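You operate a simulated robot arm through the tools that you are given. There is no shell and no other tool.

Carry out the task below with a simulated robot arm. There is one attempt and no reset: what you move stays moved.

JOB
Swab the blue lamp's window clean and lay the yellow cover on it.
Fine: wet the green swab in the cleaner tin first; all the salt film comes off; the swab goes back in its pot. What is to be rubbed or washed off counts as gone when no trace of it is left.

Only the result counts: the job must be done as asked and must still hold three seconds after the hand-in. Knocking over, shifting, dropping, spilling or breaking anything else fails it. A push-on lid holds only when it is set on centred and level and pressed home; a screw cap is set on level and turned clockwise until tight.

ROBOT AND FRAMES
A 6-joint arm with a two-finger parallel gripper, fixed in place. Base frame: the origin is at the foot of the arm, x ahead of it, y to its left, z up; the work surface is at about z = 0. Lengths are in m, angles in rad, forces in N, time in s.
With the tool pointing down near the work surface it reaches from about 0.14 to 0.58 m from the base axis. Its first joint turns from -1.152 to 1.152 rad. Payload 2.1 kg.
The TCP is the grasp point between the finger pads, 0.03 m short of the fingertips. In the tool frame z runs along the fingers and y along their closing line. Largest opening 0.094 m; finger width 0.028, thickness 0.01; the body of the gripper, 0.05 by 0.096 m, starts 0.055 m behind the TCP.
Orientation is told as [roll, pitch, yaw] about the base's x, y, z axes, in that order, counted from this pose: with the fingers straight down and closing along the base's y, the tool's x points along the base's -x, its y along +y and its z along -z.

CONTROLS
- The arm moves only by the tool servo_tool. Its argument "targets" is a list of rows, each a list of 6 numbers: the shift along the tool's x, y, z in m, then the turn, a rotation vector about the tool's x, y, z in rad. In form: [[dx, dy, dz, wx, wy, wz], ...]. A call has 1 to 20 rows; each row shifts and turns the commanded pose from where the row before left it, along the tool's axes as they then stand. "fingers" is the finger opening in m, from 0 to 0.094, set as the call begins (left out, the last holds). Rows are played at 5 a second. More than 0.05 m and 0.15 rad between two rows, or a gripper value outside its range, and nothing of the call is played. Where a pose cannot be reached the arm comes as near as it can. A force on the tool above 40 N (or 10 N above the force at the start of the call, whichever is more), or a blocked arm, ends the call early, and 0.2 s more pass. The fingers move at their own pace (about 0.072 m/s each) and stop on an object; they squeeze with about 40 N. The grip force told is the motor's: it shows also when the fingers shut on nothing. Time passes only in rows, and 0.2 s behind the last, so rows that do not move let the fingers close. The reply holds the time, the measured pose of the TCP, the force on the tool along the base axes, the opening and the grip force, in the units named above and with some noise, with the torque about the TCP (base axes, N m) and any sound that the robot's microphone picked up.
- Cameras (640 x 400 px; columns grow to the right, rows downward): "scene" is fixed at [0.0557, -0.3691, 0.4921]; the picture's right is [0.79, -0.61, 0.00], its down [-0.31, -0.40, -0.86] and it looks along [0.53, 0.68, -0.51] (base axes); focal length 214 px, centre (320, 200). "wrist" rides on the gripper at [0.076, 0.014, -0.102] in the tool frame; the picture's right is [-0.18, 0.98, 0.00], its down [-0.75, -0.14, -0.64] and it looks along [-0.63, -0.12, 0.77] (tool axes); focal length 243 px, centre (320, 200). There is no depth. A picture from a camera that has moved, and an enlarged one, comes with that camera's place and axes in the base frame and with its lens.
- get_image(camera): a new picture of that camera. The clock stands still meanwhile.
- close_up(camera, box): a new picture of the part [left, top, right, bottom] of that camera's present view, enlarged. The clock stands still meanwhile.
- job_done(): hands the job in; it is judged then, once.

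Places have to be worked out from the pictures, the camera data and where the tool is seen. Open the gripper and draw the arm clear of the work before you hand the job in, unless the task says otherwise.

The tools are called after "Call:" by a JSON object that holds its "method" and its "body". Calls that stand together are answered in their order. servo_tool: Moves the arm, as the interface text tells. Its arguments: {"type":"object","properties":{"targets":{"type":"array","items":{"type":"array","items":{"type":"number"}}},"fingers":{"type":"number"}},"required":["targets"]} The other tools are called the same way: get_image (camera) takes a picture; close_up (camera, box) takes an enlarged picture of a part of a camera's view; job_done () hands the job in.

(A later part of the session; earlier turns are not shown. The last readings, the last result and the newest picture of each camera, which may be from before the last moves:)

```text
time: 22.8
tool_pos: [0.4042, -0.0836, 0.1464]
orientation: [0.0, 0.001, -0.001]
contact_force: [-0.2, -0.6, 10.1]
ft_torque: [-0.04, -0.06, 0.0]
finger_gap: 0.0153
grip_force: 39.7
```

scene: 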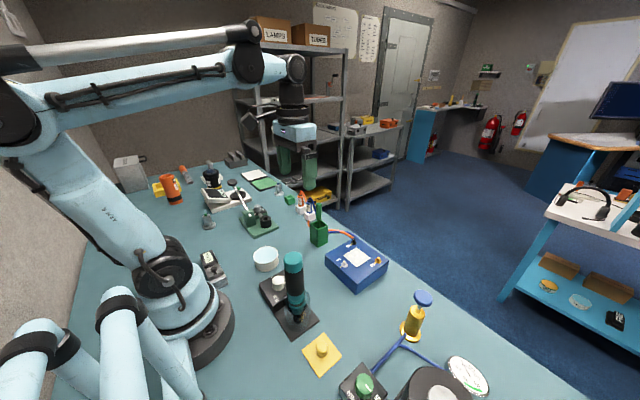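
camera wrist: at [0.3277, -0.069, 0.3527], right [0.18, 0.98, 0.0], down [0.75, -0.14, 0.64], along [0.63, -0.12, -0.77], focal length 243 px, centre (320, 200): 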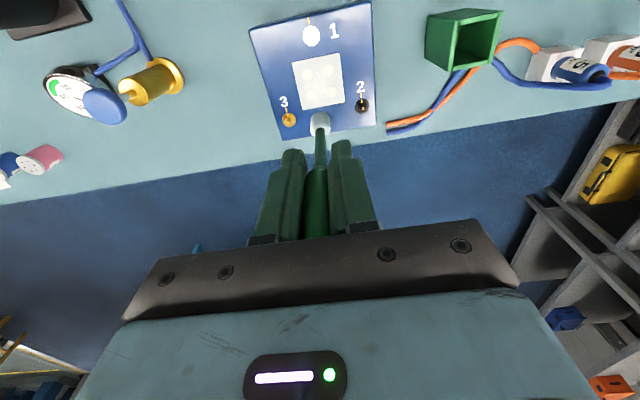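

About 10 N now. I do a first test stroke along +y by 24 mm at this height and check force and effect.

Call:
{"method": "servo_tool", "body": {"targets": [[0, 0.008, -0.0001, 0, 0, 0], [0, 0.008, 0, 0, 0, 0], [0, 0.008, 0, 0, 0, 0], [0, 0, 0, 0, 0, 0]]}}

Call:
{"method": "close_up", "body": {"camera": "scene", "box": [335, 235, 385, 285]}}

Call:
{"method": "close_up", "body": {"camera": "wrist", "box": [240, 60, 400, 180]}}

```text
time: 23.8
tool_pos: [0.4039, -0.0587, 0.1469]
orientation: [0.002, 0.0, -0.002]
contact_force: [-0.3, -0.8, -0.1]
ft_torque: [0.03, 0.02, 0.01]
finger_gap: 0.0154
grip_force: 40.1
```

```text
8.00 times, centred on (360, 260) of scene
camera zoom: at [0.0557, -0.3691, 0.4921], right [0.79, -0.61, 0.0], down [-0.31, -0.4, -0.86], along [0.53, 0.68, -0.51], focal length 1716 px, centre (0, -280)
```

zoom: 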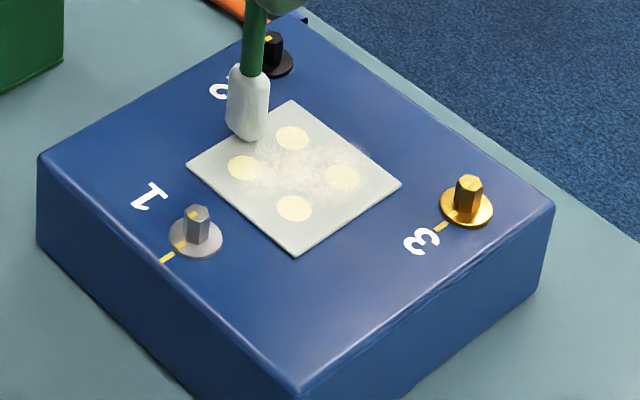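

```text
3.33 times, centred on (320, 120) of wrist
camera zoom: at [0.3274, -0.045, 0.2496], right [0.18, 0.98, 0.0], down [0.75, -0.14, 0.64], along [0.63, -0.12, -0.77], focal length 809 px, centre (320, 467)
```

zoom: 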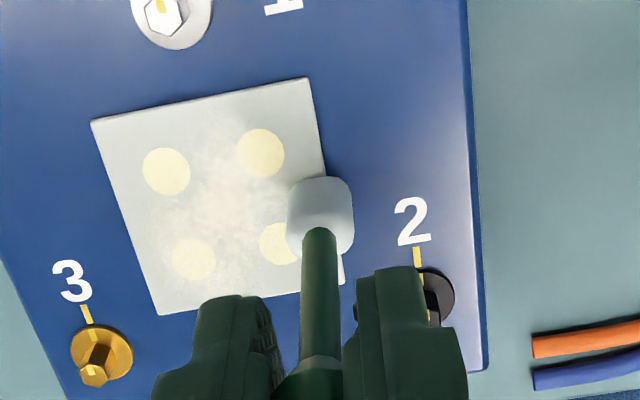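

Force fell to zero at the +y edge, so the window isn't exactly parallel to my motion; the wiped lane looks clearer already. I press 0.4 mm deeper and stroke across to the −y edge, then read the force.

Call:
{"method": "servo_tool", "body": {"targets": [[0, -0.002, 0.0004, 0, 0, 0], [0, 0, 0, 0, 0, 0]]}}

Call:
{"method": "servo_tool", "body": {"targets": [[0, -0.007, 0, 0, 0, 0], [0, -0.007, 0, 0, 0, 0], [0, -0.008, 0, 0, 0, 0]]}}

Call:
{"method": "servo_tool", "body": {"targets": [[0, -0.007, 0, 0, 0, 0], [0, -0.007, 0, 0, 0, 0], [0, -0.008, 0, 0, 0, 0]]}}

Call:
{"method": "close_up", "body": {"camera": "wrist", "box": [240, 60, 400, 180]}}

Call:
{"method": "close_up", "body": {"camera": "scene", "box": [335, 235, 385, 285]}}

```text
time: 24.4
tool_pos: [0.4029, -0.0621, 0.1464]
orientation: [0.0, 0.001, 0.001]
contact_force: [1.0, 0.8, 0.7]
ft_torque: [0.03, 0.0, 0.03]
finger_gap: 0.0154
grip_force: 39.5
```

```text
time: 25.2
tool_pos: [0.404, -0.0849, 0.147]
orientation: [0.002, 0.0, 0.0]
contact_force: [-0.5, -0.1, -0.9]
ft_torque: [-0.01, -0.01, 0.0]
finger_gap: 0.0153
grip_force: 39.5
```

```text
time: 26.0
tool_pos: [0.4034, -0.1071, 0.1461]
orientation: [-0.001, 0.002, -0.001]
contact_force: [0.5, 3.5, 8.5]
ft_torque: [0.46, -0.02, 0.01]
finger_gap: 0.0155
grip_force: 40.7
```

```text
3.33 times, centred on (320, 120) of wrist
camera zoom: at [0.326, -0.0915, 0.2492], right [0.18, 0.98, 0.0], down [0.75, -0.14, 0.64], along [0.63, -0.12, -0.77], focal length 809 px, centre (320, 467)
```

zoom: 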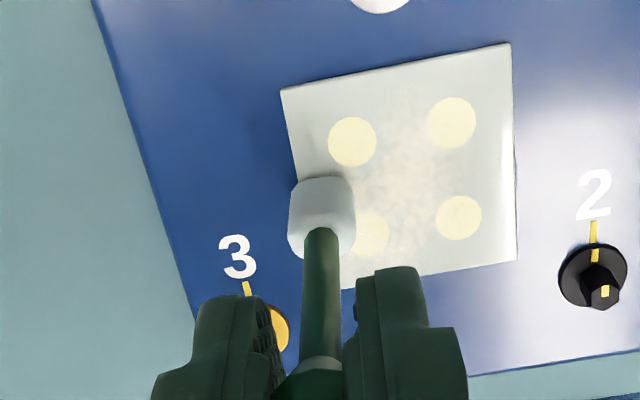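

```text
8.00 times, centred on (360, 260) of scene
camera zoom: at [0.0557, -0.369, 0.4921], right [0.79, -0.61, 0.0], down [-0.31, -0.4, -0.86], along [0.53, 0.68, -0.51], focal length 1716 px, centre (0, -280)
```

zoom: 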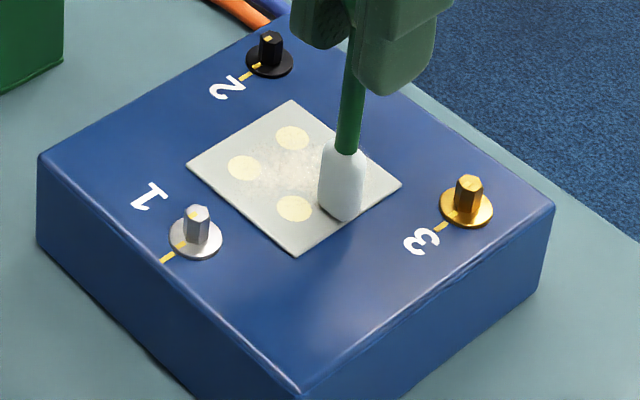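

There was 8.5 N at the −y end but none mid-way, so the surface falls slightly toward +y relative to my motion (or the swab creeps in the grip). I stroke back toward +y while descending about 0.1 mm per 8 mm, reading the force at the middle and the end.

Call:
{"method": "servo_tool", "body": {"targets": [[0, 0.008, 0.0001, 0, 0, 0], [0, 0.008, 0.00015, 0, 0, 0], [0, 0.008, 0.00015, 0, 0, 0]]}}

Call:
{"method": "servo_tool", "body": {"targets": [[0, 0, 0.0003, 0, 0, 0], [0, 0, 0, 0, 0, 0]]}}

```text
time: 26.8
tool_pos: [0.404, -0.0832, 0.1455]
orientation: [-0.003, -0.001, -0.002]
contact_force: [-0.6, -14.1, 27.6]
ft_torque: [-1.18, -0.01, -0.02]
finger_gap: 0.0164
grip_force: 39.9
```

```text
time: 27.4
tool_pos: [0.4038, -0.0833, 0.1459]
orientation: [-0.002, 0.001, 0.001]
contact_force: [-0.5, -10.1, 28.6]
ft_torque: [-1.0, 0.07, -0.01]
finger_gap: 0.0161
grip_force: 39.7
```

Now 28 N at the centre with 10–14 N of drag, too much. I back off 0.4 mm and continue the stroke toward +y.

Call:
{"method": "servo_tool", "body": {"targets": [[0, 0, -0.0004, 0, 0, 0], [0, 0, 0, 0, 0, 0]]}}

Call:
{"method": "servo_tool", "body": {"targets": [[0, 0.008, 0, 0, 0, 0], [0, 0.008, 0, 0, 0, 0], [0, 0.008, 0, 0, 0, 0]]}}

Call:
{"method": "close_up", "body": {"camera": "wrist", "box": [240, 60, 400, 180]}}

Call:
{"method": "close_up", "body": {"camera": "scene", "box": [335, 235, 385, 285]}}

```text
time: 28.0
tool_pos: [0.403, -0.083, 0.1461]
orientation: [0.001, -0.001, -0.001]
contact_force: [0.4, -4.1, 7.7]
ft_torque: [-0.41, -0.05, 0.0]
finger_gap: 0.016
grip_force: 40.1
```

```text
time: 28.8
tool_pos: [0.4038, -0.0574, 0.1462]
orientation: [0.002, 0.001, 0.0]
contact_force: [1.3, -1.4, -0.6]
ft_torque: [0.05, -0.01, -0.01]
finger_gap: 0.0162
grip_force: 39.8
```

```text
3.33 times, centred on (320, 120) of wrist
camera zoom: at [0.3262, -0.0424, 0.2489], right [0.18, 0.98, 0.0], down [0.75, -0.14, 0.64], along [0.63, -0.12, -0.77], focal length 809 px, centre (320, 467)
```

zoom: 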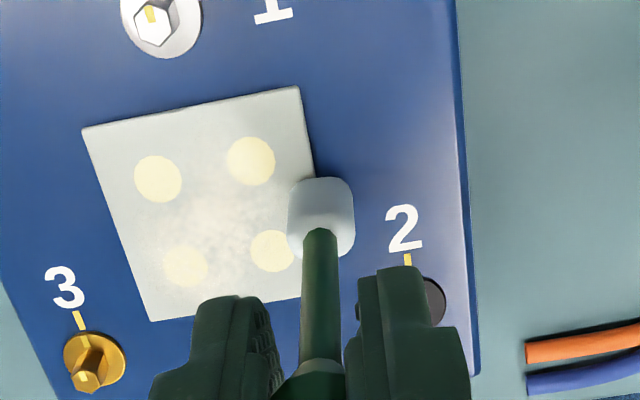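

```text
8.00 times, centred on (360, 260) of scene
camera zoom: at [0.0557, -0.3691, 0.4921], right [0.79, -0.61, 0.0], down [-0.31, -0.4, -0.86], along [0.53, 0.68, -0.51], focal length 1716 px, centre (0, -280)
```

zoom: 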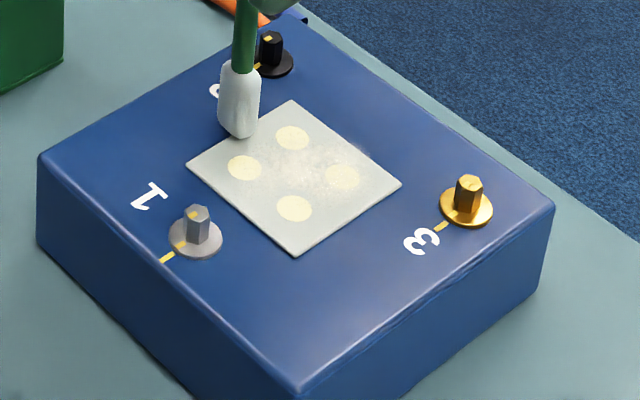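

I look at the film at high zoom.

Call:
{"method": "close_up", "body": {"camera": "wrist", "box": [258, 84, 322, 160]}}

Call:
{"method": "close_up", "body": {"camera": "scene", "box": [344, 243, 376, 273]}}

```text
5.26 times, centred on (290, 122) of wrist
camera zoom: at [0.3262, -0.0424, 0.2489], right [0.18, 0.98, 0.0], down [0.75, -0.14, 0.64], along [0.63, -0.12, -0.77], focal length 1277 px, centre (478, 610)
```

zoom: 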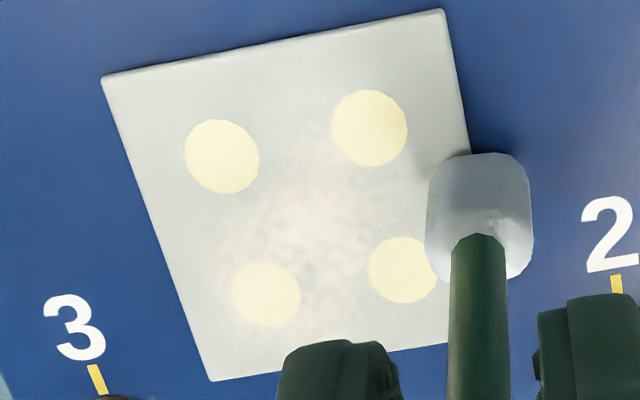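

```text
13.33 times, centred on (360, 258) of scene
camera zoom: at [0.0557, -0.3691, 0.4921], right [0.79, -0.61, 0.0], down [-0.31, -0.4, -0.86], along [0.53, 0.68, -0.51], focal length 2860 px, centre (-213, -573)
```

zoom: 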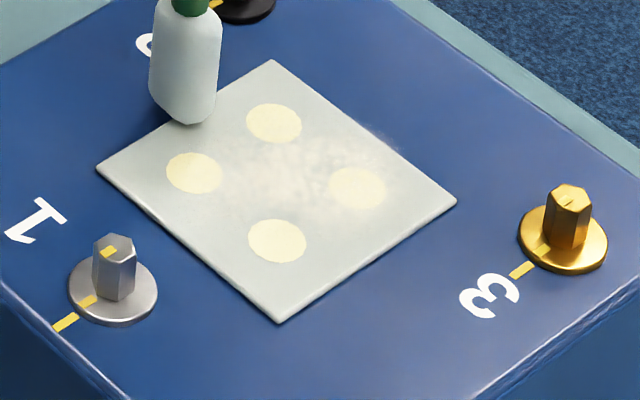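

The wiped lane (x≈0) looks clearer, while speckles remain beyond it toward +x; also a haze reaches the +x edge. I shift to the next lane 6 mm further in +x, set down a bit deeper, and read the force.

Call:
{"method": "servo_tool", "body": {"targets": [[0, -0.003, -0.002, 0, 0, 0], [-0.006, -0.003, 0, 0, 0, 0], [0, 0, 0.002, 0, 0, 0], [0, 0, 0.0003, 0, 0, 0], [0, 0, 0, 0, 0, 0]]}}

Call:
{"method": "servo_tool", "body": {"targets": [[0, 0, 0.0003, 0, 0, 0], [0, 0, 0, 0, 0, 0]]}}

```text
time: 30.0
tool_pos: [0.4089, -0.0646, 0.1443]
orientation: [-0.001, -0.001, -0.001]
contact_force: [0.6, 0.0, 1.1]
ft_torque: [0.06, -0.01, 0.02]
finger_gap: 0.0163
grip_force: 40.1
```

```text
time: 30.6
tool_pos: [0.4095, -0.064, 0.1451]
orientation: [0.001, 0.0, 0.0]
contact_force: [-1.7, -0.6, 4.3]
ft_torque: [-0.09, 0.1, 0.05]
finger_gap: 0.0159
grip_force: 40.1
```

Light contact (4 N). I press 0.2 mm more and stroke toward −y in small pieces with force readings.

Call:
{"method": "servo_tool", "body": {"targets": [[0, -0.005, 0.0002, 0, 0, 0], [0, -0.005, 0, 0, 0, 0]]}}

Call:
{"method": "servo_tool", "body": {"targets": [[0, -0.005, 0, 0, 0, 0], [0, -0.005, 0, 0, 0, 0]]}}

Call:
{"method": "servo_tool", "body": {"targets": [[0, -0.005, 0, 0, 0, 0], [0, -0.005, 0, 0, 0, 0]]}}

Call:
{"method": "servo_tool", "body": {"targets": [[0, -0.005, 0, 0, 0, 0], [0, -0.005, 0, 0, 0, 0]]}}

```text
time: 31.2
tool_pos: [0.4094, -0.0748, 0.1456]
orientation: [-0.001, -0.001, -0.001]
contact_force: [0.0, 0.2, -0.5]
ft_torque: [0.0, -0.04, -0.01]
finger_gap: 0.0162
grip_force: 40.2
```

```text
time: 31.8
tool_pos: [0.4096, -0.0838, 0.1461]
orientation: [0.002, 0.002, -0.001]
contact_force: [0.8, 1.1, 1.6]
ft_torque: [0.09, -0.01, 0.03]
finger_gap: 0.0162
grip_force: 40.0
```

```text
time: 32.4
tool_pos: [0.4098, -0.0949, 0.1441]
orientation: [0.003, 0.001, 0.003]
contact_force: [1.5, 8.6, 23.1]
ft_torque: [0.82, -0.1, -0.05]
finger_gap: 0.0161
grip_force: 40.2
```

```text
time: 33.0
tool_pos: [0.409, -0.1064, 0.1448]
orientation: [-0.003, 0.0, -0.001]
contact_force: [-0.7, 5.2, 10.7]
ft_torque: [0.51, -0.03, 0.01]
finger_gap: 0.0164
grip_force: 39.7
```

Force varies between 0 and 23 N along the lane, so one pass isn't uniform; I stroke back along the same lane with a touch more depth.

Call:
{"method": "servo_tool", "body": {"targets": [[0, 0.005, 0.0001, 0, 0, 0], [0, 0.005, 0, 0, 0, 0], [0, 0.005, 0, 0, 0, 0]]}}

Call:
{"method": "servo_tool", "body": {"targets": [[0, 0.005, 0.0001, 0, 0, 0], [0, 0.005, 0, 0, 0, 0]]}}

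Call:
{"method": "servo_tool", "body": {"targets": [[0, 0.005, 0.0001, 0, 0, 0], [0, 0.005, 0, 0, 0, 0], [0, 0.005, 0, 0, 0, 0]]}}

Call:
{"method": "close_up", "body": {"camera": "wrist", "box": [258, 84, 322, 160]}}

Call:
{"method": "close_up", "body": {"camera": "scene", "box": [344, 243, 376, 273]}}

```text
time: 33.8
tool_pos: [0.4099, -0.0899, 0.1444]
orientation: [0.0, 0.0, -0.002]
contact_force: [0.6, -5.5, 9.2]
ft_torque: [-0.43, 0.01, 0.01]
finger_gap: 0.0162
grip_force: 39.9
```

```text
time: 34.4
tool_pos: [0.4103, -0.0789, 0.1447]
orientation: [0.0, 0.001, -0.001]
contact_force: [0.0, -1.0, 1.9]
ft_torque: [-0.07, -0.02, -0.02]
finger_gap: 0.0161
grip_force: 40.1
```

```text
time: 35.2
tool_pos: [0.41, -0.0645, 0.1451]
orientation: [-0.002, 0.0, 0.0]
contact_force: [-0.3, -2.5, 2.2]
ft_torque: [-0.16, 0.0, 0.0]
finger_gap: 0.0161
grip_force: 39.6
```

```text
5.26 times, centred on (290, 122) of wrist
camera zoom: at [0.3331, -0.0488, 0.2478], right [0.18, 0.98, 0.0], down [0.75, -0.14, 0.64], along [0.63, -0.12, -0.77], focal length 1277 px, centre (478, 610)
```

zoom: 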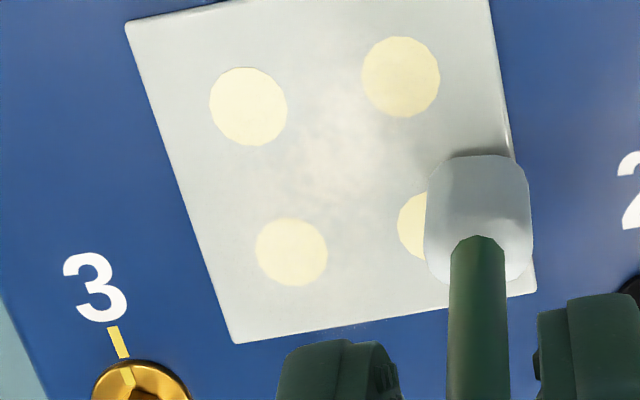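

```text
13.33 times, centred on (360, 258) of scene
camera zoom: at [0.0557, -0.3691, 0.4921], right [0.79, -0.61, 0.0], down [-0.31, -0.4, -0.86], along [0.53, 0.68, -0.51], focal length 2860 px, centre (-213, -573)
```

zoom: 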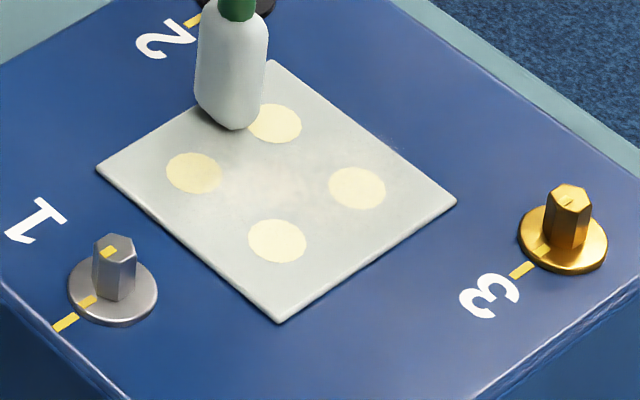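

The film is now much fainter; a slight haze remains around the centre and the +x edge. I shift to the lane at x≈+0.013 and stroke.

Call:
{"method": "servo_tool", "body": {"targets": [[0, 0, -0.002, 0, 0, 0], [-0.007, 0, 0, 0, 0, 0], [0, 0, 0.0021, 0, 0, 0], [0, 0, 0, 0, 0, 0]]}}

Call:
{"method": "servo_tool", "body": {"targets": [[0, -0.005, 0.0001, 0, 0, 0], [0, -0.005, 0, 0, 0, 0]]}}

Call:
{"method": "servo_tool", "body": {"targets": [[0, -0.005, 0, 0, 0, 0], [0, -0.005, 0, 0, 0, 0]]}}

Call:
{"method": "servo_tool", "body": {"targets": [[0, -0.005, 0, 0, 0, 0], [0, -0.005, 0, 0, 0, 0]]}}

Call:
{"method": "servo_tool", "body": {"targets": [[0, -0.005, 0, 0, 0, 0], [0, -0.005, 0, 0, 0, 0]]}}

```text
time: 36.2
tool_pos: [0.4173, -0.0645, 0.1449]
orientation: [0.0, -0.001, -0.002]
contact_force: [0.2, 0.1, 0.6]
ft_torque: [-0.02, -0.02, -0.03]
finger_gap: 0.0161
grip_force: 39.9
```

```text
time: 36.8
tool_pos: [0.4172, -0.0724, 0.1448]
orientation: [0.001, -0.001, 0.0]
contact_force: [-0.5, 5.8, 10.7]
ft_torque: [0.47, 0.07, 0.0]
finger_gap: 0.016
grip_force: 39.7
```

```text
time: 37.4
tool_pos: [0.4167, -0.0847, 0.1439]
orientation: [0.0, 0.0, 0.0]
contact_force: [-0.3, 5.2, 10.7]
ft_torque: [0.49, -0.02, 0.0]
finger_gap: 0.0159
grip_force: 39.9
```

```text
time: 38.0
tool_pos: [0.4159, -0.0947, 0.1449]
orientation: [0.0, 0.0, 0.001]
contact_force: [0.1, 7.1, 14.3]
ft_torque: [0.67, 0.0, 0.02]
finger_gap: 0.016
grip_force: 40.1
```

```text
time: 38.6
tool_pos: [0.4161, -0.1048, 0.1445]
orientation: [-0.001, 0.001, -0.001]
contact_force: [-0.5, 8.8, 18.7]
ft_torque: [0.81, 0.0, 0.01]
finger_gap: 0.016
grip_force: 39.6
```

Good steady pressure on that lane (10–19 N). I stroke back along it, then shift to x≈+0.020.

Call:
{"method": "servo_tool", "body": {"targets": [[0, 0.006, 0, 0, 0, 0], [0, 0.007, 0, 0, 0, 0], [0, 0.007, 0, 0, 0, 0]]}}

Call:
{"method": "servo_tool", "body": {"targets": [[0, 0.006, 0, 0, 0, 0], [0, 0.007, 0, 0, 0, 0], [0, 0.007, 0, 0, 0, 0]]}}

Call:
{"method": "servo_tool", "body": {"targets": [[0, 0, -0.002, 0, 0, 0], [-0.007, 0, 0, 0, 0, 0], [0, 0, 0.002, 0, 0, 0], [0, 0, 0.0001, 0, 0, 0]]}}

```text
time: 39.4
tool_pos: [0.4169, -0.0859, 0.1446]
orientation: [0.0, 0.0, 0.0]
contact_force: [0.3, -0.5, -0.5]
ft_torque: [0.02, -0.01, 0.0]
finger_gap: 0.0161
grip_force: 39.9
```

```text
time: 40.2
tool_pos: [0.4161, -0.0651, 0.1459]
orientation: [-0.001, 0.0, 0.0]
contact_force: [0.0, -0.3, -0.3]
ft_torque: [0.01, -0.01, 0.03]
finger_gap: 0.016
grip_force: 40.3
```

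```text
time: 41.2
tool_pos: [0.4235, -0.0651, 0.1446]
orientation: [-0.001, 0.001, -0.002]
contact_force: [-1.2, -0.4, 0.1]
ft_torque: [0.02, 0.02, -0.02]
finger_gap: 0.0159
grip_force: 40.4
```

The return stroke had no contact, so I press 0.3 mm more on this lane and stroke −y.

Call:
{"method": "servo_tool", "body": {"targets": [[0, 0, 0.0003, 0, 0, 0], [0, -0.005, 0, 0, 0, 0]]}}

Call:
{"method": "servo_tool", "body": {"targets": [[0, -0.005, 0, 0, 0, 0], [0, -0.005, 0, 0, 0, 0]]}}

Call:
{"method": "servo_tool", "body": {"targets": [[0, -0.005, 0, 0, 0, 0], [0, -0.005, 0, 0, 0, 0]]}}

Call:
{"method": "servo_tool", "body": {"targets": [[0, -0.005, 0, 0, 0, 0], [0, -0.005, 0, 0, 0, 0], [0, -0.005, 0, 0, 0, 0]]}}

```text
time: 41.8
tool_pos: [0.4232, -0.0699, 0.1444]
orientation: [0.0, 0.001, 0.001]
contact_force: [0.8, 0.9, -0.2]
ft_torque: [0.02, 0.01, -0.01]
finger_gap: 0.0162
grip_force: 40.1
```

```text
time: 42.4
tool_pos: [0.4226, -0.0793, 0.1443]
orientation: [0.0, 0.001, 0.0]
contact_force: [0.5, 3.2, 6.9]
ft_torque: [0.3, 0.02, -0.01]
finger_gap: 0.0162
grip_force: 39.9
```

```text
time: 43.0
tool_pos: [0.4248, -0.091, 0.1437]
orientation: [-0.001, -0.001, 0.001]
contact_force: [-0.2, 1.7, 3.2]
ft_torque: [0.17, -0.01, 0.02]
finger_gap: 0.0161
grip_force: 40.3
```

```text
time: 43.8
tool_pos: [0.4228, -0.1045, 0.1448]
orientation: [0.0, 0.0, -0.001]
contact_force: [0.3, 4.2, 7.0]
ft_torque: [0.34, 0.01, 0.02]
finger_gap: 0.016
grip_force: 40.2
```

I come back toward +y 0.3 mm deeper, then lift slightly to look at the film.

Call:
{"method": "servo_tool", "body": {"targets": [[0, 0.003, 0.0003, 0, 0, 0], [0, 0.006, 0, 0, 0, 0], [0, 0.006, 0, 0, 0, 0]]}}

Call:
{"method": "servo_tool", "body": {"targets": [[0, 0.006, 0, 0, 0, 0], [0, 0.006, 0, 0, 0, 0]]}}

Call:
{"method": "servo_tool", "body": {"targets": [[0, 0.006, 0, 0, 0, 0], [0, 0.007, 0, 0, 0, 0]]}}

Call:
{"method": "close_up", "body": {"camera": "scene", "box": [344, 243, 376, 273]}}

Call:
{"method": "close_up", "body": {"camera": "wrist", "box": [258, 64, 330, 150]}}

```text
time: 44.6
tool_pos: [0.4236, -0.0889, 0.1439]
orientation: [0.0, 0.0, -0.002]
contact_force: [-0.5, -4.8, 9.0]
ft_torque: [-0.48, 0.0, 0.02]
finger_gap: 0.0162
grip_force: 40.1
```

```text
time: 45.2
tool_pos: [0.4247, -0.0771, 0.1442]
orientation: [0.001, 0.0, 0.0]
contact_force: [-0.2, -4.7, 8.7]
ft_torque: [-0.42, 0.02, 0.02]
finger_gap: 0.0161
grip_force: 40.4
```

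```text
time: 45.8
tool_pos: [0.4229, -0.0655, 0.1441]
orientation: [-0.002, 0.0, -0.002]
contact_force: [0.7, -5.0, 10.5]
ft_torque: [-0.43, -0.05, 0.02]
finger_gap: 0.0165
grip_force: 40.6
```

```text
13.33 times, centred on (360, 258) of scene
camera zoom: at [0.0557, -0.3691, 0.4921], right [0.79, -0.61, 0.0], down [-0.31, -0.4, -0.86], along [0.53, 0.68, -0.51], focal length 2860 px, centre (-213, -573)
```

zoom: 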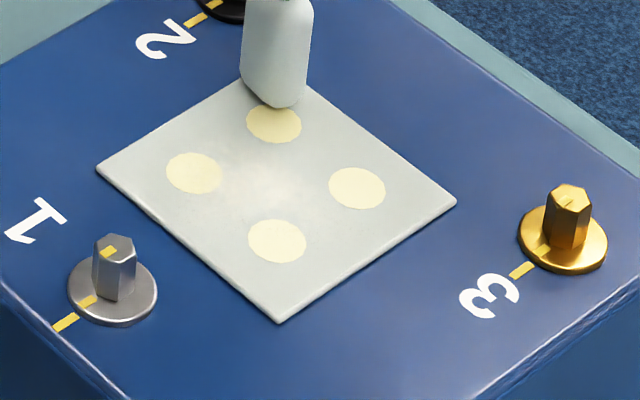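

```text
4.65 times, centred on (294, 107) of wrist
camera zoom: at [0.3458, -0.0494, 0.247], right [0.18, 0.98, 0.0], down [0.75, -0.14, 0.64], along [0.63, -0.12, -0.77], focal length 1128 px, centre (441, 633)
```

zoom: 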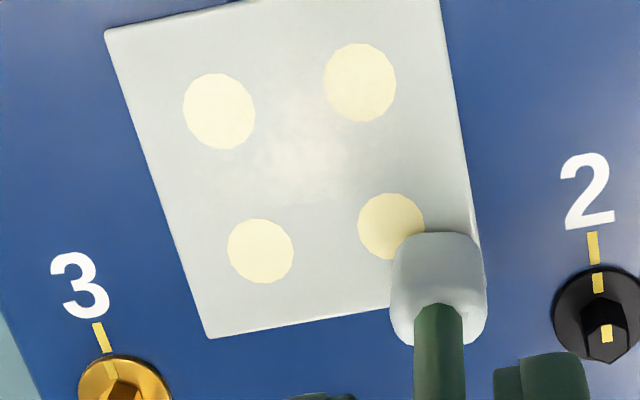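

The +x half is clean now; a faint whitish haze remains around the centre and toward −x. I move to the lane x≈0 and repeat.

Call:
{"method": "servo_tool", "body": {"targets": [[0, 0, -0.002, 0, 0, 0], [0.01, 0, 0, 0, 0, 0], [0.01, 0, 0, 0, 0, 0], [0, 0, 0.002, 0, 0, 0], [0, 0, 0, 0, 0, 0]]}}

Call:
{"method": "servo_tool", "body": {"targets": [[0, -0.005, 0, 0, 0, 0], [0, -0.005, 0, 0, 0, 0]]}}

Call:
{"method": "servo_tool", "body": {"targets": [[0, -0.005, 0, 0, 0, 0], [0, -0.005, 0, 0, 0, 0]]}}

Call:
{"method": "servo_tool", "body": {"targets": [[0, -0.005, 0, 0, 0, 0], [0, -0.005, 0, 0, 0, 0]]}}

Call:
{"method": "servo_tool", "body": {"targets": [[0, -0.005, 0, 0, 0, 0], [0, -0.005, 0, 0, 0, 0]]}}

```text
time: 47.0
tool_pos: [0.4027, -0.0634, 0.1441]
orientation: [0.0, 0.0, 0.0]
contact_force: [-1.0, -0.1, 0.5]
ft_torque: [-0.03, -0.02, 0.02]
finger_gap: 0.0163
grip_force: 39.3
```

```text
time: 47.6
tool_pos: [0.4044, -0.0748, 0.1446]
orientation: [-0.002, 0.0, 0.0]
contact_force: [0.0, -0.6, -0.4]
ft_torque: [0.0, 0.0, 0.0]
finger_gap: 0.0159
grip_force: 39.8
```

```text
time: 48.2
tool_pos: [0.4042, -0.0843, 0.1438]
orientation: [0.002, 0.001, -0.002]
contact_force: [-0.5, 5.2, 9.7]
ft_torque: [0.47, -0.05, 0.01]
finger_gap: 0.0156
grip_force: 40.3
```

```text
time: 48.8
tool_pos: [0.4023, -0.0945, 0.1444]
orientation: [-0.002, -0.001, 0.0]
contact_force: [-0.6, 5.4, 9.8]
ft_torque: [0.5, 0.09, -0.02]
finger_gap: 0.0162
grip_force: 40.1
```

```text
time: 49.4
tool_pos: [0.404, -0.1049, 0.1431]
orientation: [0.001, 0.0, 0.001]
contact_force: [0.3, 5.6, 11.1]
ft_torque: [0.55, 0.03, -0.01]
finger_gap: 0.0162
grip_force: 40.0
```

Pressure was fine over the −y half; I go back +y 0.3 mm deeper on this lane.

Call:
{"method": "servo_tool", "body": {"targets": [[0, 0.005, 0.0002, 0, 0, 0], [0, 0.005, 0.0001, 0, 0, 0], [0, 0.005, 0, 0, 0, 0]]}}

Call:
{"method": "servo_tool", "body": {"targets": [[0, 0.005, 0.0001, 0, 0, 0], [0, 0.005, 0, 0, 0, 0]]}}

Call:
{"method": "servo_tool", "body": {"targets": [[0, 0.005, 0.0001, 0, 0, 0], [0, 0.005, 0, 0, 0, 0], [0, 0.005, 0, 0, 0, 0]]}}

Call:
{"method": "close_up", "body": {"camera": "scene", "box": [344, 243, 376, 273]}}

Call:
{"method": "close_up", "body": {"camera": "wrist", "box": [258, 84, 330, 160]}}

```text
time: 50.2
tool_pos: [0.4033, -0.0903, 0.1441]
orientation: [0.0, 0.001, 0.0]
contact_force: [0.7, -3.0, 6.9]
ft_torque: [-0.37, -0.03, 0.0]
finger_gap: 0.016
grip_force: 40.1
```

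```text
time: 50.8
tool_pos: [0.4043, -0.0802, 0.1439]
orientation: [0.0, 0.0, 0.001]
contact_force: [-0.2, -6.0, 13.4]
ft_torque: [-0.6, -0.03, -0.02]
finger_gap: 0.0162
grip_force: 40.2
```

```text
time: 51.6
tool_pos: [0.4045, -0.0634, 0.1438]
orientation: [-0.002, 0.001, 0.0]
contact_force: [1.6, -7.7, 15.0]
ft_torque: [-0.7, 0.02, 0.03]
finger_gap: 0.016
grip_force: 40.5
```

```text
13.33 times, centred on (360, 258) of scene
camera zoom: at [0.0557, -0.3691, 0.4921], right [0.79, -0.61, 0.0], down [-0.31, -0.4, -0.86], along [0.53, 0.68, -0.51], focal length 2860 px, centre (-213, -573)
```

zoom: 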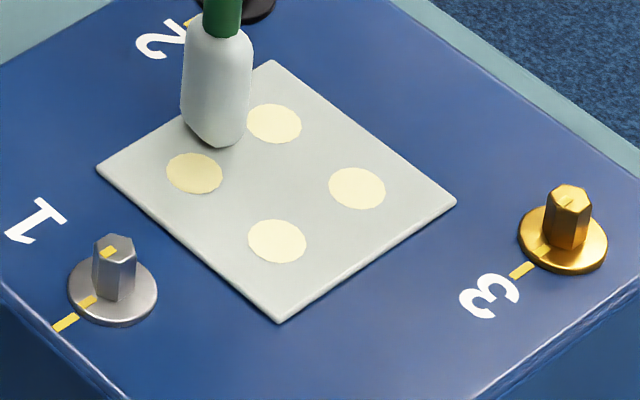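

```text
5.26 times, centred on (294, 122) of wrist
camera zoom: at [0.3272, -0.0489, 0.2466], right [0.18, 0.98, 0.0], down [0.75, -0.14, 0.64], along [0.63, -0.12, -0.77], focal length 1277 px, centre (457, 610)
```

zoom: 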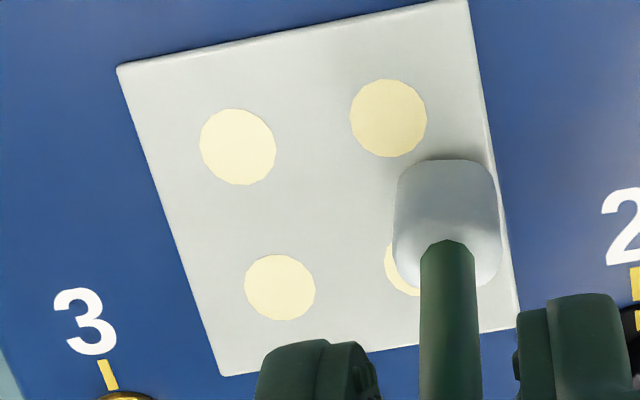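

The window now looks clear in both views. To leave no trace I wipe the −x lanes too (x≈−0.008, −0.016, −0.022).

Call:
{"method": "servo_tool", "body": {"targets": [[0, 0, -0.002, 0, 0, 0], [0.008, 0, 0, 0, 0, 0], [0, 0, 0.002, 0, 0, 0], [0, -0.006, 0, 0, 0, 0], [0, -0.007, 0, 0, 0, 0], [0, -0.007, 0, 0, 0, 0]]}}

Call:
{"method": "servo_tool", "body": {"targets": [[0, -0.006, 0, 0, 0, 0], [0, -0.007, 0, 0, 0, 0], [0, -0.007, 0, 0, 0, 0]]}}

Call:
{"method": "servo_tool", "body": {"targets": [[0, 0.006, 0.0002, 0, 0, 0], [0, 0.007, 0, 0, 0, 0], [0, 0.007, 0, 0, 0, 0]]}}

Call:
{"method": "servo_tool", "body": {"targets": [[0, 0.006, 0.0001, 0, 0, 0], [0, 0.007, 0, 0, 0, 0], [0, 0.007, 0, 0, 0, 0]]}}

```text
time: 53.0
tool_pos: [0.396, -0.0838, 0.145]
orientation: [0.0, 0.001, 0.001]
contact_force: [0.1, -0.3, 0.2]
ft_torque: [-0.01, -0.01, 0.02]
finger_gap: 0.016
grip_force: 40.4
```

```text
time: 53.8
tool_pos: [0.3951, -0.1045, 0.1433]
orientation: [0.002, 0.002, -0.001]
contact_force: [0.3, 7.2, 14.6]
ft_torque: [0.66, -0.06, 0.02]
finger_gap: 0.0162
grip_force: 40.0
```

```text
time: 54.6
tool_pos: [0.3956, -0.0841, 0.1437]
orientation: [-0.001, 0.0, 0.0]
contact_force: [-0.6, -5.7, 9.8]
ft_torque: [-0.49, -0.03, 0.01]
finger_gap: 0.0161
grip_force: 40.2
```

```text
time: 55.4
tool_pos: [0.3948, -0.0658, 0.1428]
orientation: [-0.002, 0.0, -0.001]
contact_force: [2.4, -11.9, 27.0]
ft_torque: [-1.08, -0.12, -0.04]
finger_gap: 0.0162
grip_force: 40.0
```

Contact held along that lane. Next lane x≈−0.016, slightly less deep, both ways.

Call:
{"method": "servo_tool", "body": {"targets": [[0, 0, -0.002, 0, 0, 0], [0.008, 0, 0, 0, 0, 0], [0, 0, 0.0018, 0, 0, 0], [0, -0.006, 0, 0, 0, 0], [0, -0.007, 0, 0, 0, 0], [0, -0.007, 0, 0, 0, 0]]}}

Call:
{"method": "servo_tool", "body": {"targets": [[0, -0.006, 0, 0, 0, 0], [0, -0.007, 0, 0, 0, 0], [0, -0.007, 0, 0, 0, 0]]}}

Call:
{"method": "servo_tool", "body": {"targets": [[0, 0.006, 0.0002, 0, 0, 0], [0, 0.007, 0, 0, 0, 0], [0, 0.007, 0, 0, 0, 0]]}}

Call:
{"method": "servo_tool", "body": {"targets": [[0, 0.006, 0, 0, 0, 0], [0, 0.007, 0, 0, 0, 0], [0, 0.007, 0, 0, 0, 0]]}}

Call:
{"method": "close_up", "body": {"camera": "scene", "box": [344, 243, 376, 273]}}

```text
time: 56.8
tool_pos: [0.387, -0.085, 0.1429]
orientation: [-0.002, 0.001, -0.001]
contact_force: [-0.9, -0.2, 0.4]
ft_torque: [0.08, -0.01, 0.03]
finger_gap: 0.016
grip_force: 39.5
```

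```text
time: 57.6
tool_pos: [0.387, -0.1053, 0.1436]
orientation: [0.001, -0.002, 0.001]
contact_force: [-0.6, 3.2, 5.1]
ft_torque: [0.25, -0.01, 0.0]
finger_gap: 0.0162
grip_force: 40.1
```

```text
time: 58.4
tool_pos: [0.3864, -0.0848, 0.1432]
orientation: [-0.001, 0.0, 0.0]
contact_force: [-0.3, 0.1, -0.5]
ft_torque: [0.0, -0.01, 0.01]
finger_gap: 0.0161
grip_force: 40.3
```

```text
time: 59.2
tool_pos: [0.3868, -0.0653, 0.1435]
orientation: [-0.002, 0.001, 0.001]
contact_force: [0.2, -1.5, 3.0]
ft_torque: [-0.22, -0.02, -0.01]
finger_gap: 0.016
grip_force: 40.0
```

```text
13.33 times, centred on (360, 258) of scene
camera zoom: at [0.0557, -0.3691, 0.4921], right [0.79, -0.61, 0.0], down [-0.31, -0.4, -0.86], along [0.53, 0.68, -0.51], focal length 2860 px, centre (-213, -573)
```

zoom: 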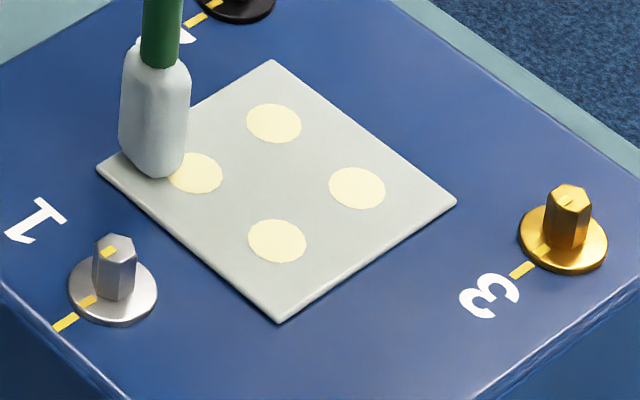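

The window looks uniformly clear. I lift off and inspect it without the swab in the way.

Call:
{"method": "servo_tool", "body": {"targets": [[0, 0, -0.01, 0, 0, 0], [0.016, -0.02, -0.03, 0, 0, 0], [0.02, 0, -0.04, 0, 0, 0], [0.02, 0, -0.02, 0, 0, 0], [0, 0, 0, 0, 0, 0]]}}

Call:
{"method": "close_up", "body": {"camera": "wrist", "box": [280, 70, 360, 140]}}

Call:
{"method": "close_up", "body": {"camera": "scene", "box": [344, 243, 376, 273]}}

Call:
{"method": "get_image", "body": {"camera": "wrist"}}

```text
time: 60.4
tool_pos: [0.3314, -0.0831, 0.2421]
orientation: [-0.001, -0.001, 0.002]
contact_force: [-0.1, -0.7, 0.3]
ft_torque: [0.02, 0.02, 0.03]
finger_gap: 0.0161
grip_force: 40.3
```

```text
5.71 times, centred on (320, 105) of wrist
camera zoom: at [0.2546, -0.0685, 0.3456], right [0.18, 0.98, 0.0], down [0.75, -0.14, 0.64], along [0.63, -0.12, -0.77], focal length 1386 px, centre (320, 743)
```

zoom: 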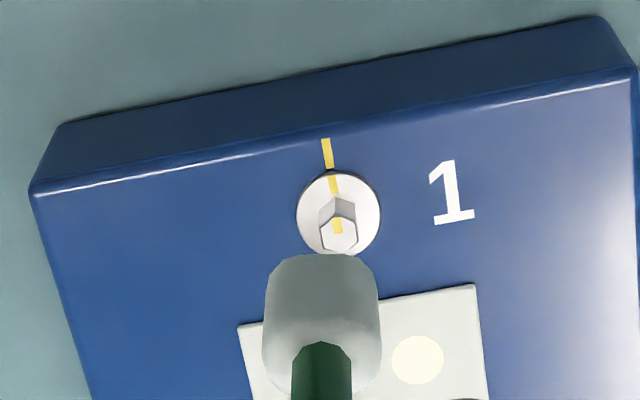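

```text
13.33 times, centred on (360, 258) of scene
camera zoom: at [0.0557, -0.3691, 0.4921], right [0.79, -0.61, 0.0], down [-0.31, -0.4, -0.86], along [0.53, 0.68, -0.51], focal length 2860 px, centre (-213, -573)
```

zoom: 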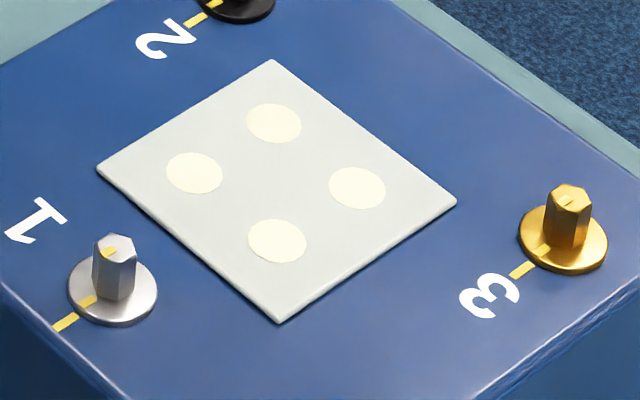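

```text
taken
camera wrist: at [0.2546, -0.0685, 0.3456], right [0.18, 0.98, 0.0], down [0.75, -0.14, 0.64], along [0.63, -0.12, -0.77], focal length 243 px, centre (320, 200)
```

wrist: 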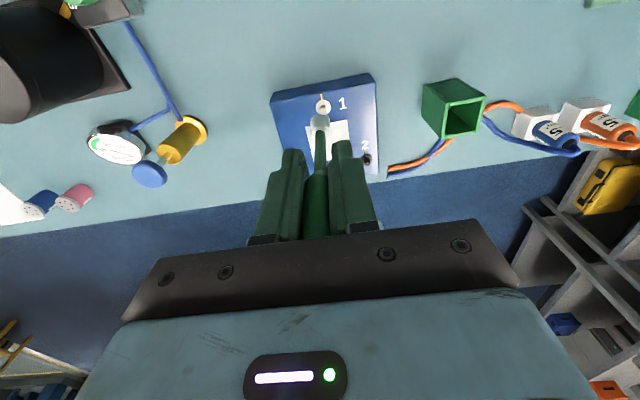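

The scene view shows a uniform, clean window. I move forward to see it unobstructed from the wrist camera on the way to the pot.

Call:
{"method": "servo_tool", "body": {"targets": [[-0.025, 0, -0.01, 0, 0, 0], [-0.025, 0, 0, 0, 0, 0], [-0.025, 0, 0, 0, 0, 0], [0, 0, 0, 0, 0, 0]]}}

Call:
{"method": "close_up", "body": {"camera": "wrist", "box": [280, 40, 360, 120]}}

```text
time: 61.4
tool_pos: [0.4057, -0.0837, 0.2512]
orientation: [0.0, 0.002, -0.001]
contact_force: [0.5, -0.8, 0.5]
ft_torque: [-0.02, 0.03, -0.02]
finger_gap: 0.0161
grip_force: 40.4
```

```text
5.00 times, centred on (320, 80) of wrist
camera zoom: at [0.329, -0.0686, 0.3544], right [0.18, 0.98, 0.0], down [0.75, -0.14, 0.64], along [0.63, -0.12, -0.77], focal length 1213 px, centre (320, 800)
```

zoom: 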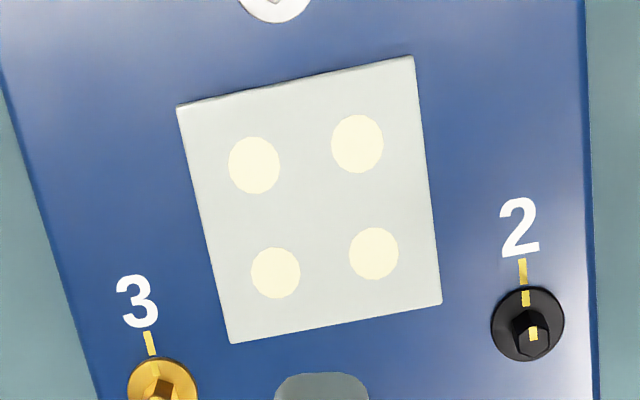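

The window is completely clear, the four spots equally crisp, and the lamp has not moved. Now I carry the swab over its pot (grip pose was commanded (0.390, 0.071)).

Call:
{"method": "servo_tool", "body": {"targets": [[0.0034, 0.0311, 0, 0, 0, 0], [0.0034, 0.0311, 0, 0, 0, 0], [0.0034, 0.0311, 0, 0, 0, 0], [0.0034, 0.0312, 0, 0, 0, 0], [0.0033, 0.0312, 0, 0, 0, 0], [0, 0, 0.03, 0, 0, 0], [0, 0, 0.025, 0, 0, 0], [0, 0, 0, 0, 0, 0]]}}

Call:
{"method": "close_up", "body": {"camera": "wrist", "box": [260, 50, 380, 150]}}

Call:
{"method": "close_up", "body": {"camera": "scene", "box": [280, 170, 360, 250]}}

```text
time: 63.2
tool_pos: [0.3896, 0.0713, 0.1985]
orientation: [0.002, 0.001, 0.001]
contact_force: [0.5, 0.6, -1.0]
ft_torque: [0.01, -0.02, -0.02]
finger_gap: 0.016
grip_force: 40.2
```

```text
4.00 times, centred on (320, 100) of wrist
camera zoom: at [0.3124, 0.0868, 0.3015], right [0.18, 0.98, 0.0], down [0.75, -0.14, 0.64], along [0.63, -0.12, -0.77], focal length 970 px, centre (320, 600)
```

zoom: 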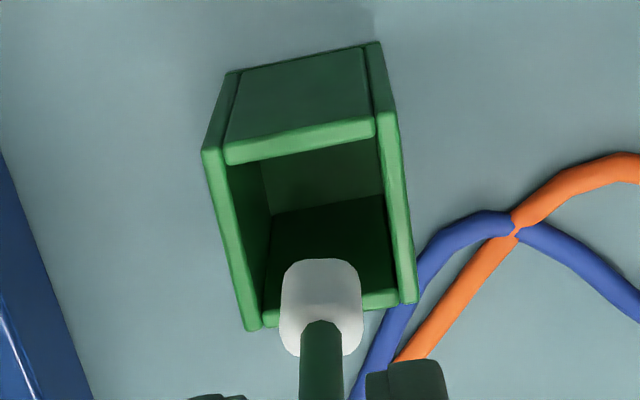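

```text
5.00 times, centred on (320, 210) of scene
camera zoom: at [0.0557, -0.3691, 0.4921], right [0.79, -0.61, 0.0], down [-0.31, -0.4, -0.86], along [0.53, 0.68, -0.51], focal length 1072 px, centre (320, 150)
```

zoom: 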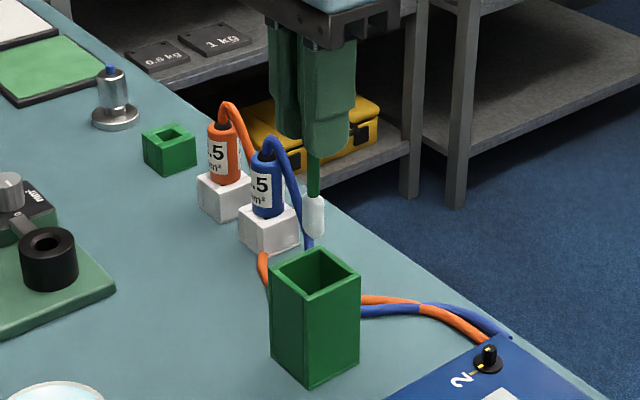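

The head is centred over the pot opening. I lower the swab into the pot, first so the head enters, then close to the floor.

Call:
{"method": "servo_tool", "body": {"targets": [[0, 0, 0.02, 0, 0, 0], [0, 0, 0.015, 0, 0, 0], [0, 0, 0.01, 0, 0, 0], [0, 0, 0, 0, 0, 0]]}}

Call:
{"method": "close_up", "body": {"camera": "wrist", "box": [260, 50, 380, 170]}}

Call:
{"method": "close_up", "body": {"camera": "scene", "box": [280, 170, 360, 250]}}

```text
time: 64.2
tool_pos: [0.3899, 0.0707, 0.1521]
orientation: [0.001, 0.001, 0.0]
contact_force: [0.8, 0.0, 0.1]
ft_torque: [0.0, -0.03, -0.01]
finger_gap: 0.0159
grip_force: 40.2
```

```text
3.33 times, centred on (320, 110) of wrist
camera zoom: at [0.3131, 0.087, 0.2561], right [0.18, 0.98, 0.0], down [0.75, -0.14, 0.64], along [0.63, -0.12, -0.77], focal length 809 px, centre (320, 500)
```

zoom: 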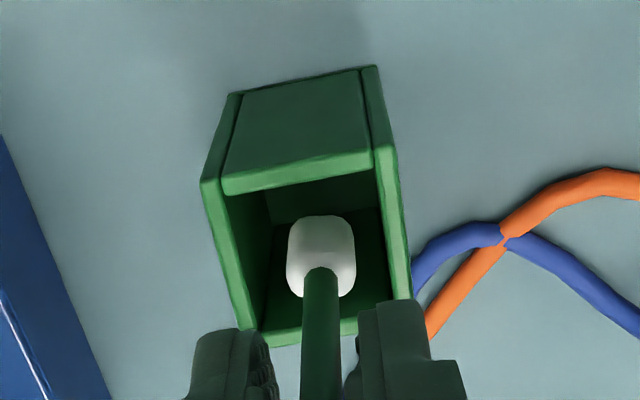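

```text
5.00 times, centred on (320, 210) of scene
camera zoom: at [0.0557, -0.3691, 0.4921], right [0.79, -0.61, 0.0], down [-0.31, -0.4, -0.86], along [0.53, 0.68, -0.51], focal length 1072 px, centre (320, 150)
```

zoom: 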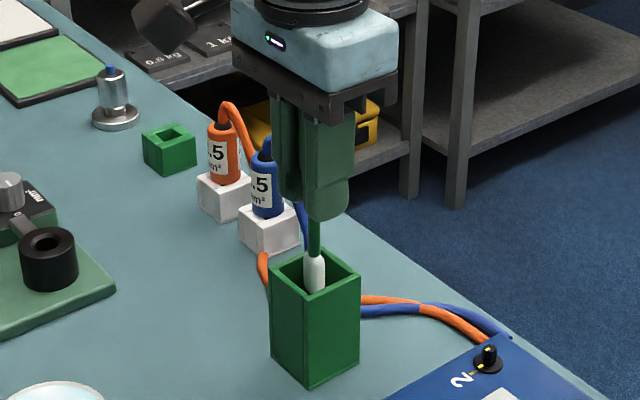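

The head is going in cleanly. I continue down to TCP z≈0.107, with fingertips staying above the rim.

Call:
{"method": "servo_tool", "body": {"targets": [[0, 0, 0.015, 0, 0, 0], [0, 0, 0.015, 0, 0, 0], [0, 0, 0.01, 0, 0, 0], [0, 0, 0.004, 0, 0, 0], [0, 0, 0, 0, 0, 0]]}}

Call:
{"method": "close_up", "body": {"camera": "scene", "box": [280, 170, 360, 250]}}

Call:
{"method": "close_up", "body": {"camera": "wrist", "box": [260, 50, 380, 250]}}

```text
time: 65.4
tool_pos: [0.3907, 0.0707, 0.1089]
orientation: [0.001, 0.0, 0.0]
contact_force: [0.5, -0.1, -0.2]
ft_torque: [0.02, 0.0, -0.02]
finger_gap: 0.016
grip_force: 40.2
```

```text
5.00 times, centred on (320, 210) of scene
camera zoom: at [0.0557, -0.3691, 0.4921], right [0.79, -0.61, 0.0], down [-0.31, -0.4, -0.86], along [0.53, 0.68, -0.51], focal length 1072 px, centre (320, 150)
```

zoom: 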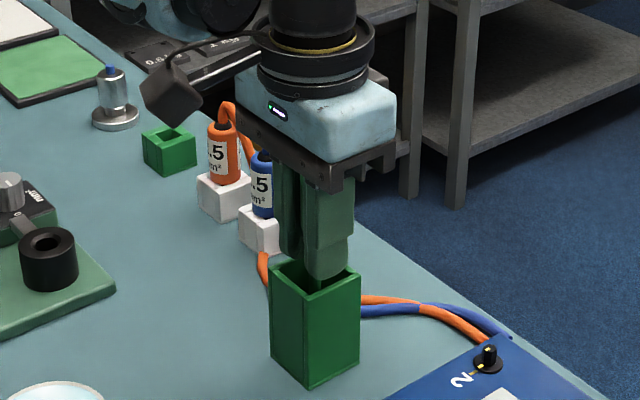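

```text
2.00 times, centred on (320, 150) of wrist
camera zoom: at [0.3132, 0.0866, 0.2127], right [0.18, 0.98, 0.0], down [0.75, -0.14, 0.64], along [0.63, -0.12, -0.77], focal length 485 px, centre (320, 300)
```

zoom: 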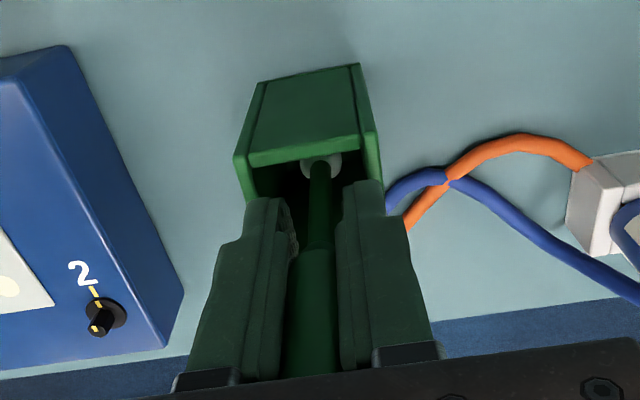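

No contact yet; I go 3 mm lower and then 1 mm more, watching force.

Call:
{"method": "servo_tool", "body": {"targets": [[0, 0, 0.002, 0, 0, 0], [0, 0, 0.001, 0, 0, 0], [0, 0, 0, 0, 0, 0]]}}

Call:
{"method": "servo_tool", "body": {"targets": [[0, 0, 0.001, 0, 0, 0], [0, 0, 0, 0, 0, 0]]}}

```text
time: 66.2
tool_pos: [0.3903, 0.0729, 0.1068]
orientation: [0.0, 0.001, -0.001]
contact_force: [-0.2, 0.5, 0.0]
ft_torque: [0.02, -0.01, 0.02]
finger_gap: 0.0161
grip_force: 40.3
```

```text
time: 66.8
tool_pos: [0.3898, 0.0717, 0.1062]
orientation: [0.0, 0.001, 0.0]
contact_force: [0.5, -0.4, -0.3]
ft_torque: [0.0, 0.01, -0.02]
finger_gap: 0.0161
grip_force: 39.9
```

The tip is only a few millimetres above the floor and the fingertips are just above the rim, so I release here, opening moderately.

Call:
{"method": "servo_tool", "body": {"targets": [[0, 0, 0, 0, 0, 0], [0, 0, 0, 0, 0, 0], [0, 0, 0, 0, 0, 0]], "fingers": 0.05}}

Call:
{"method": "close_up", "body": {"camera": "wrist", "box": [260, 50, 380, 250]}}

Call:
{"method": "close_up", "body": {"camera": "scene", "box": [280, 170, 360, 250]}}

```text
time: 67.6
tool_pos: [0.3898, 0.0713, 0.1059]
orientation: [-0.001, 0.001, -0.001]
contact_force: [0.9, 0.4, -0.5]
ft_torque: [-0.02, -0.01, 0.04]
finger_gap: 0.0499
grip_force: 0.0
```

```text
2.00 times, centred on (320, 150) of wrist
camera zoom: at [0.3129, 0.0865, 0.2092], right [0.18, 0.98, 0.0], down [0.75, -0.14, 0.64], along [0.63, -0.12, -0.77], focal length 485 px, centre (320, 300)
```

zoom: 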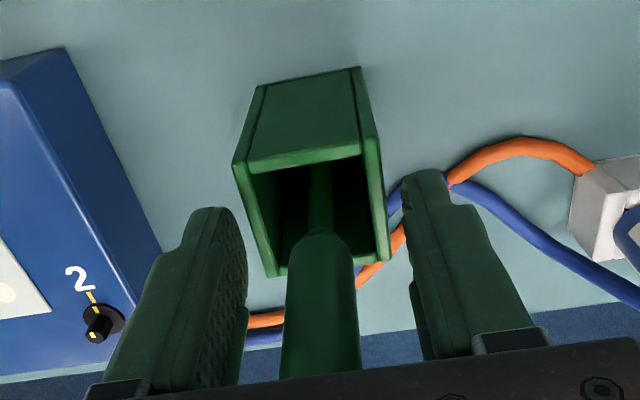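

```text
5.00 times, centred on (320, 210) of scene
camera zoom: at [0.0557, -0.3691, 0.4921], right [0.79, -0.61, 0.0], down [-0.31, -0.4, -0.86], along [0.53, 0.68, -0.51], focal length 1072 px, centre (320, 150)
```

zoom: 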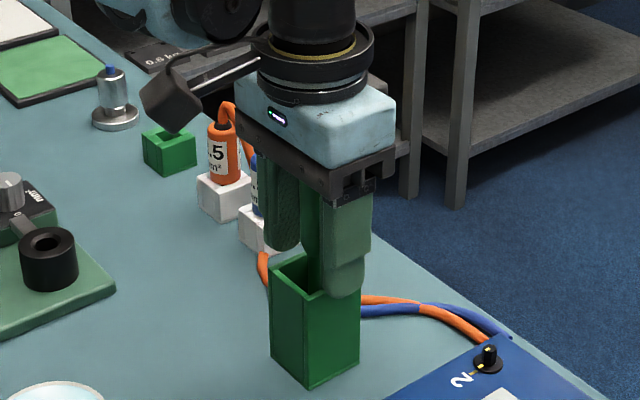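

The swab is released and standing in the pot between the open fingers. I withdraw straight up.

Call:
{"method": "servo_tool", "body": {"targets": [[0, 0, -0.01, 0, 0, 0], [0, 0, -0.02, 0, 0, 0], [0, 0, -0.03, 0, 0, 0], [0, 0, -0.04, 0, 0, 0], [0, 0, -0.04, 0, 0, 0], [0, 0, 0, 0, 0, 0]]}}

Call:
{"method": "close_up", "body": {"camera": "scene", "box": [280, 170, 360, 250]}}

Call:
{"method": "get_image", "body": {"camera": "wrist"}}

```text
time: 69.0
tool_pos: [0.3899, 0.073, 0.2448]
orientation: [0.0, -0.001, 0.0]
contact_force: [-0.8, 0.6, -0.3]
ft_torque: [0.0, -0.01, 0.0]
finger_gap: 0.0502
grip_force: 0.0
```

```text
5.00 times, centred on (320, 210) of scene
camera zoom: at [0.0557, -0.3691, 0.4921], right [0.79, -0.61, 0.0], down [-0.31, -0.4, -0.86], along [0.53, 0.68, -0.51], focal length 1072 px, centre (320, 150)
```

zoom: 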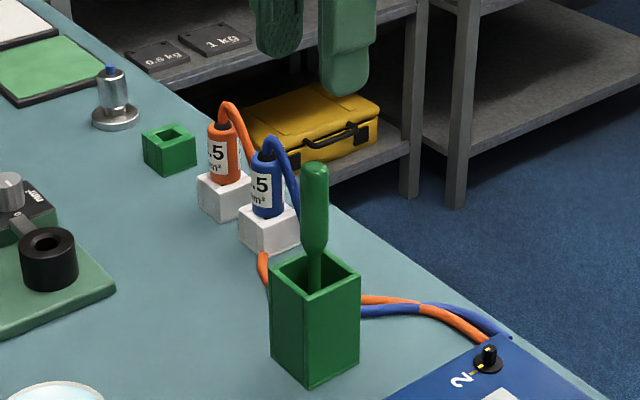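

```text
taken
camera wrist: at [0.313, 0.0881, 0.3483], right [0.18, 0.98, 0.0], down [0.75, -0.14, 0.64], along [0.63, -0.12, -0.77], focal length 243 px, centre (320, 200)
```

wrist: 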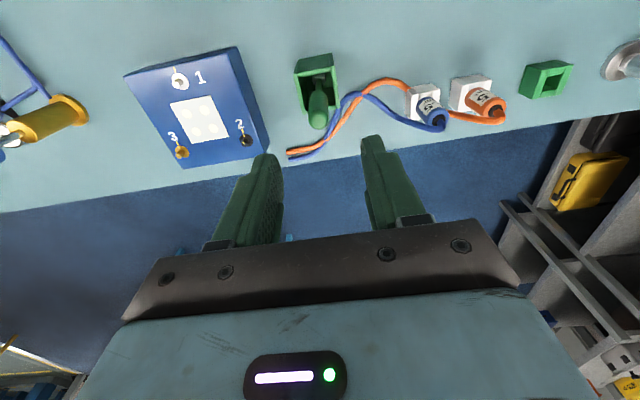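

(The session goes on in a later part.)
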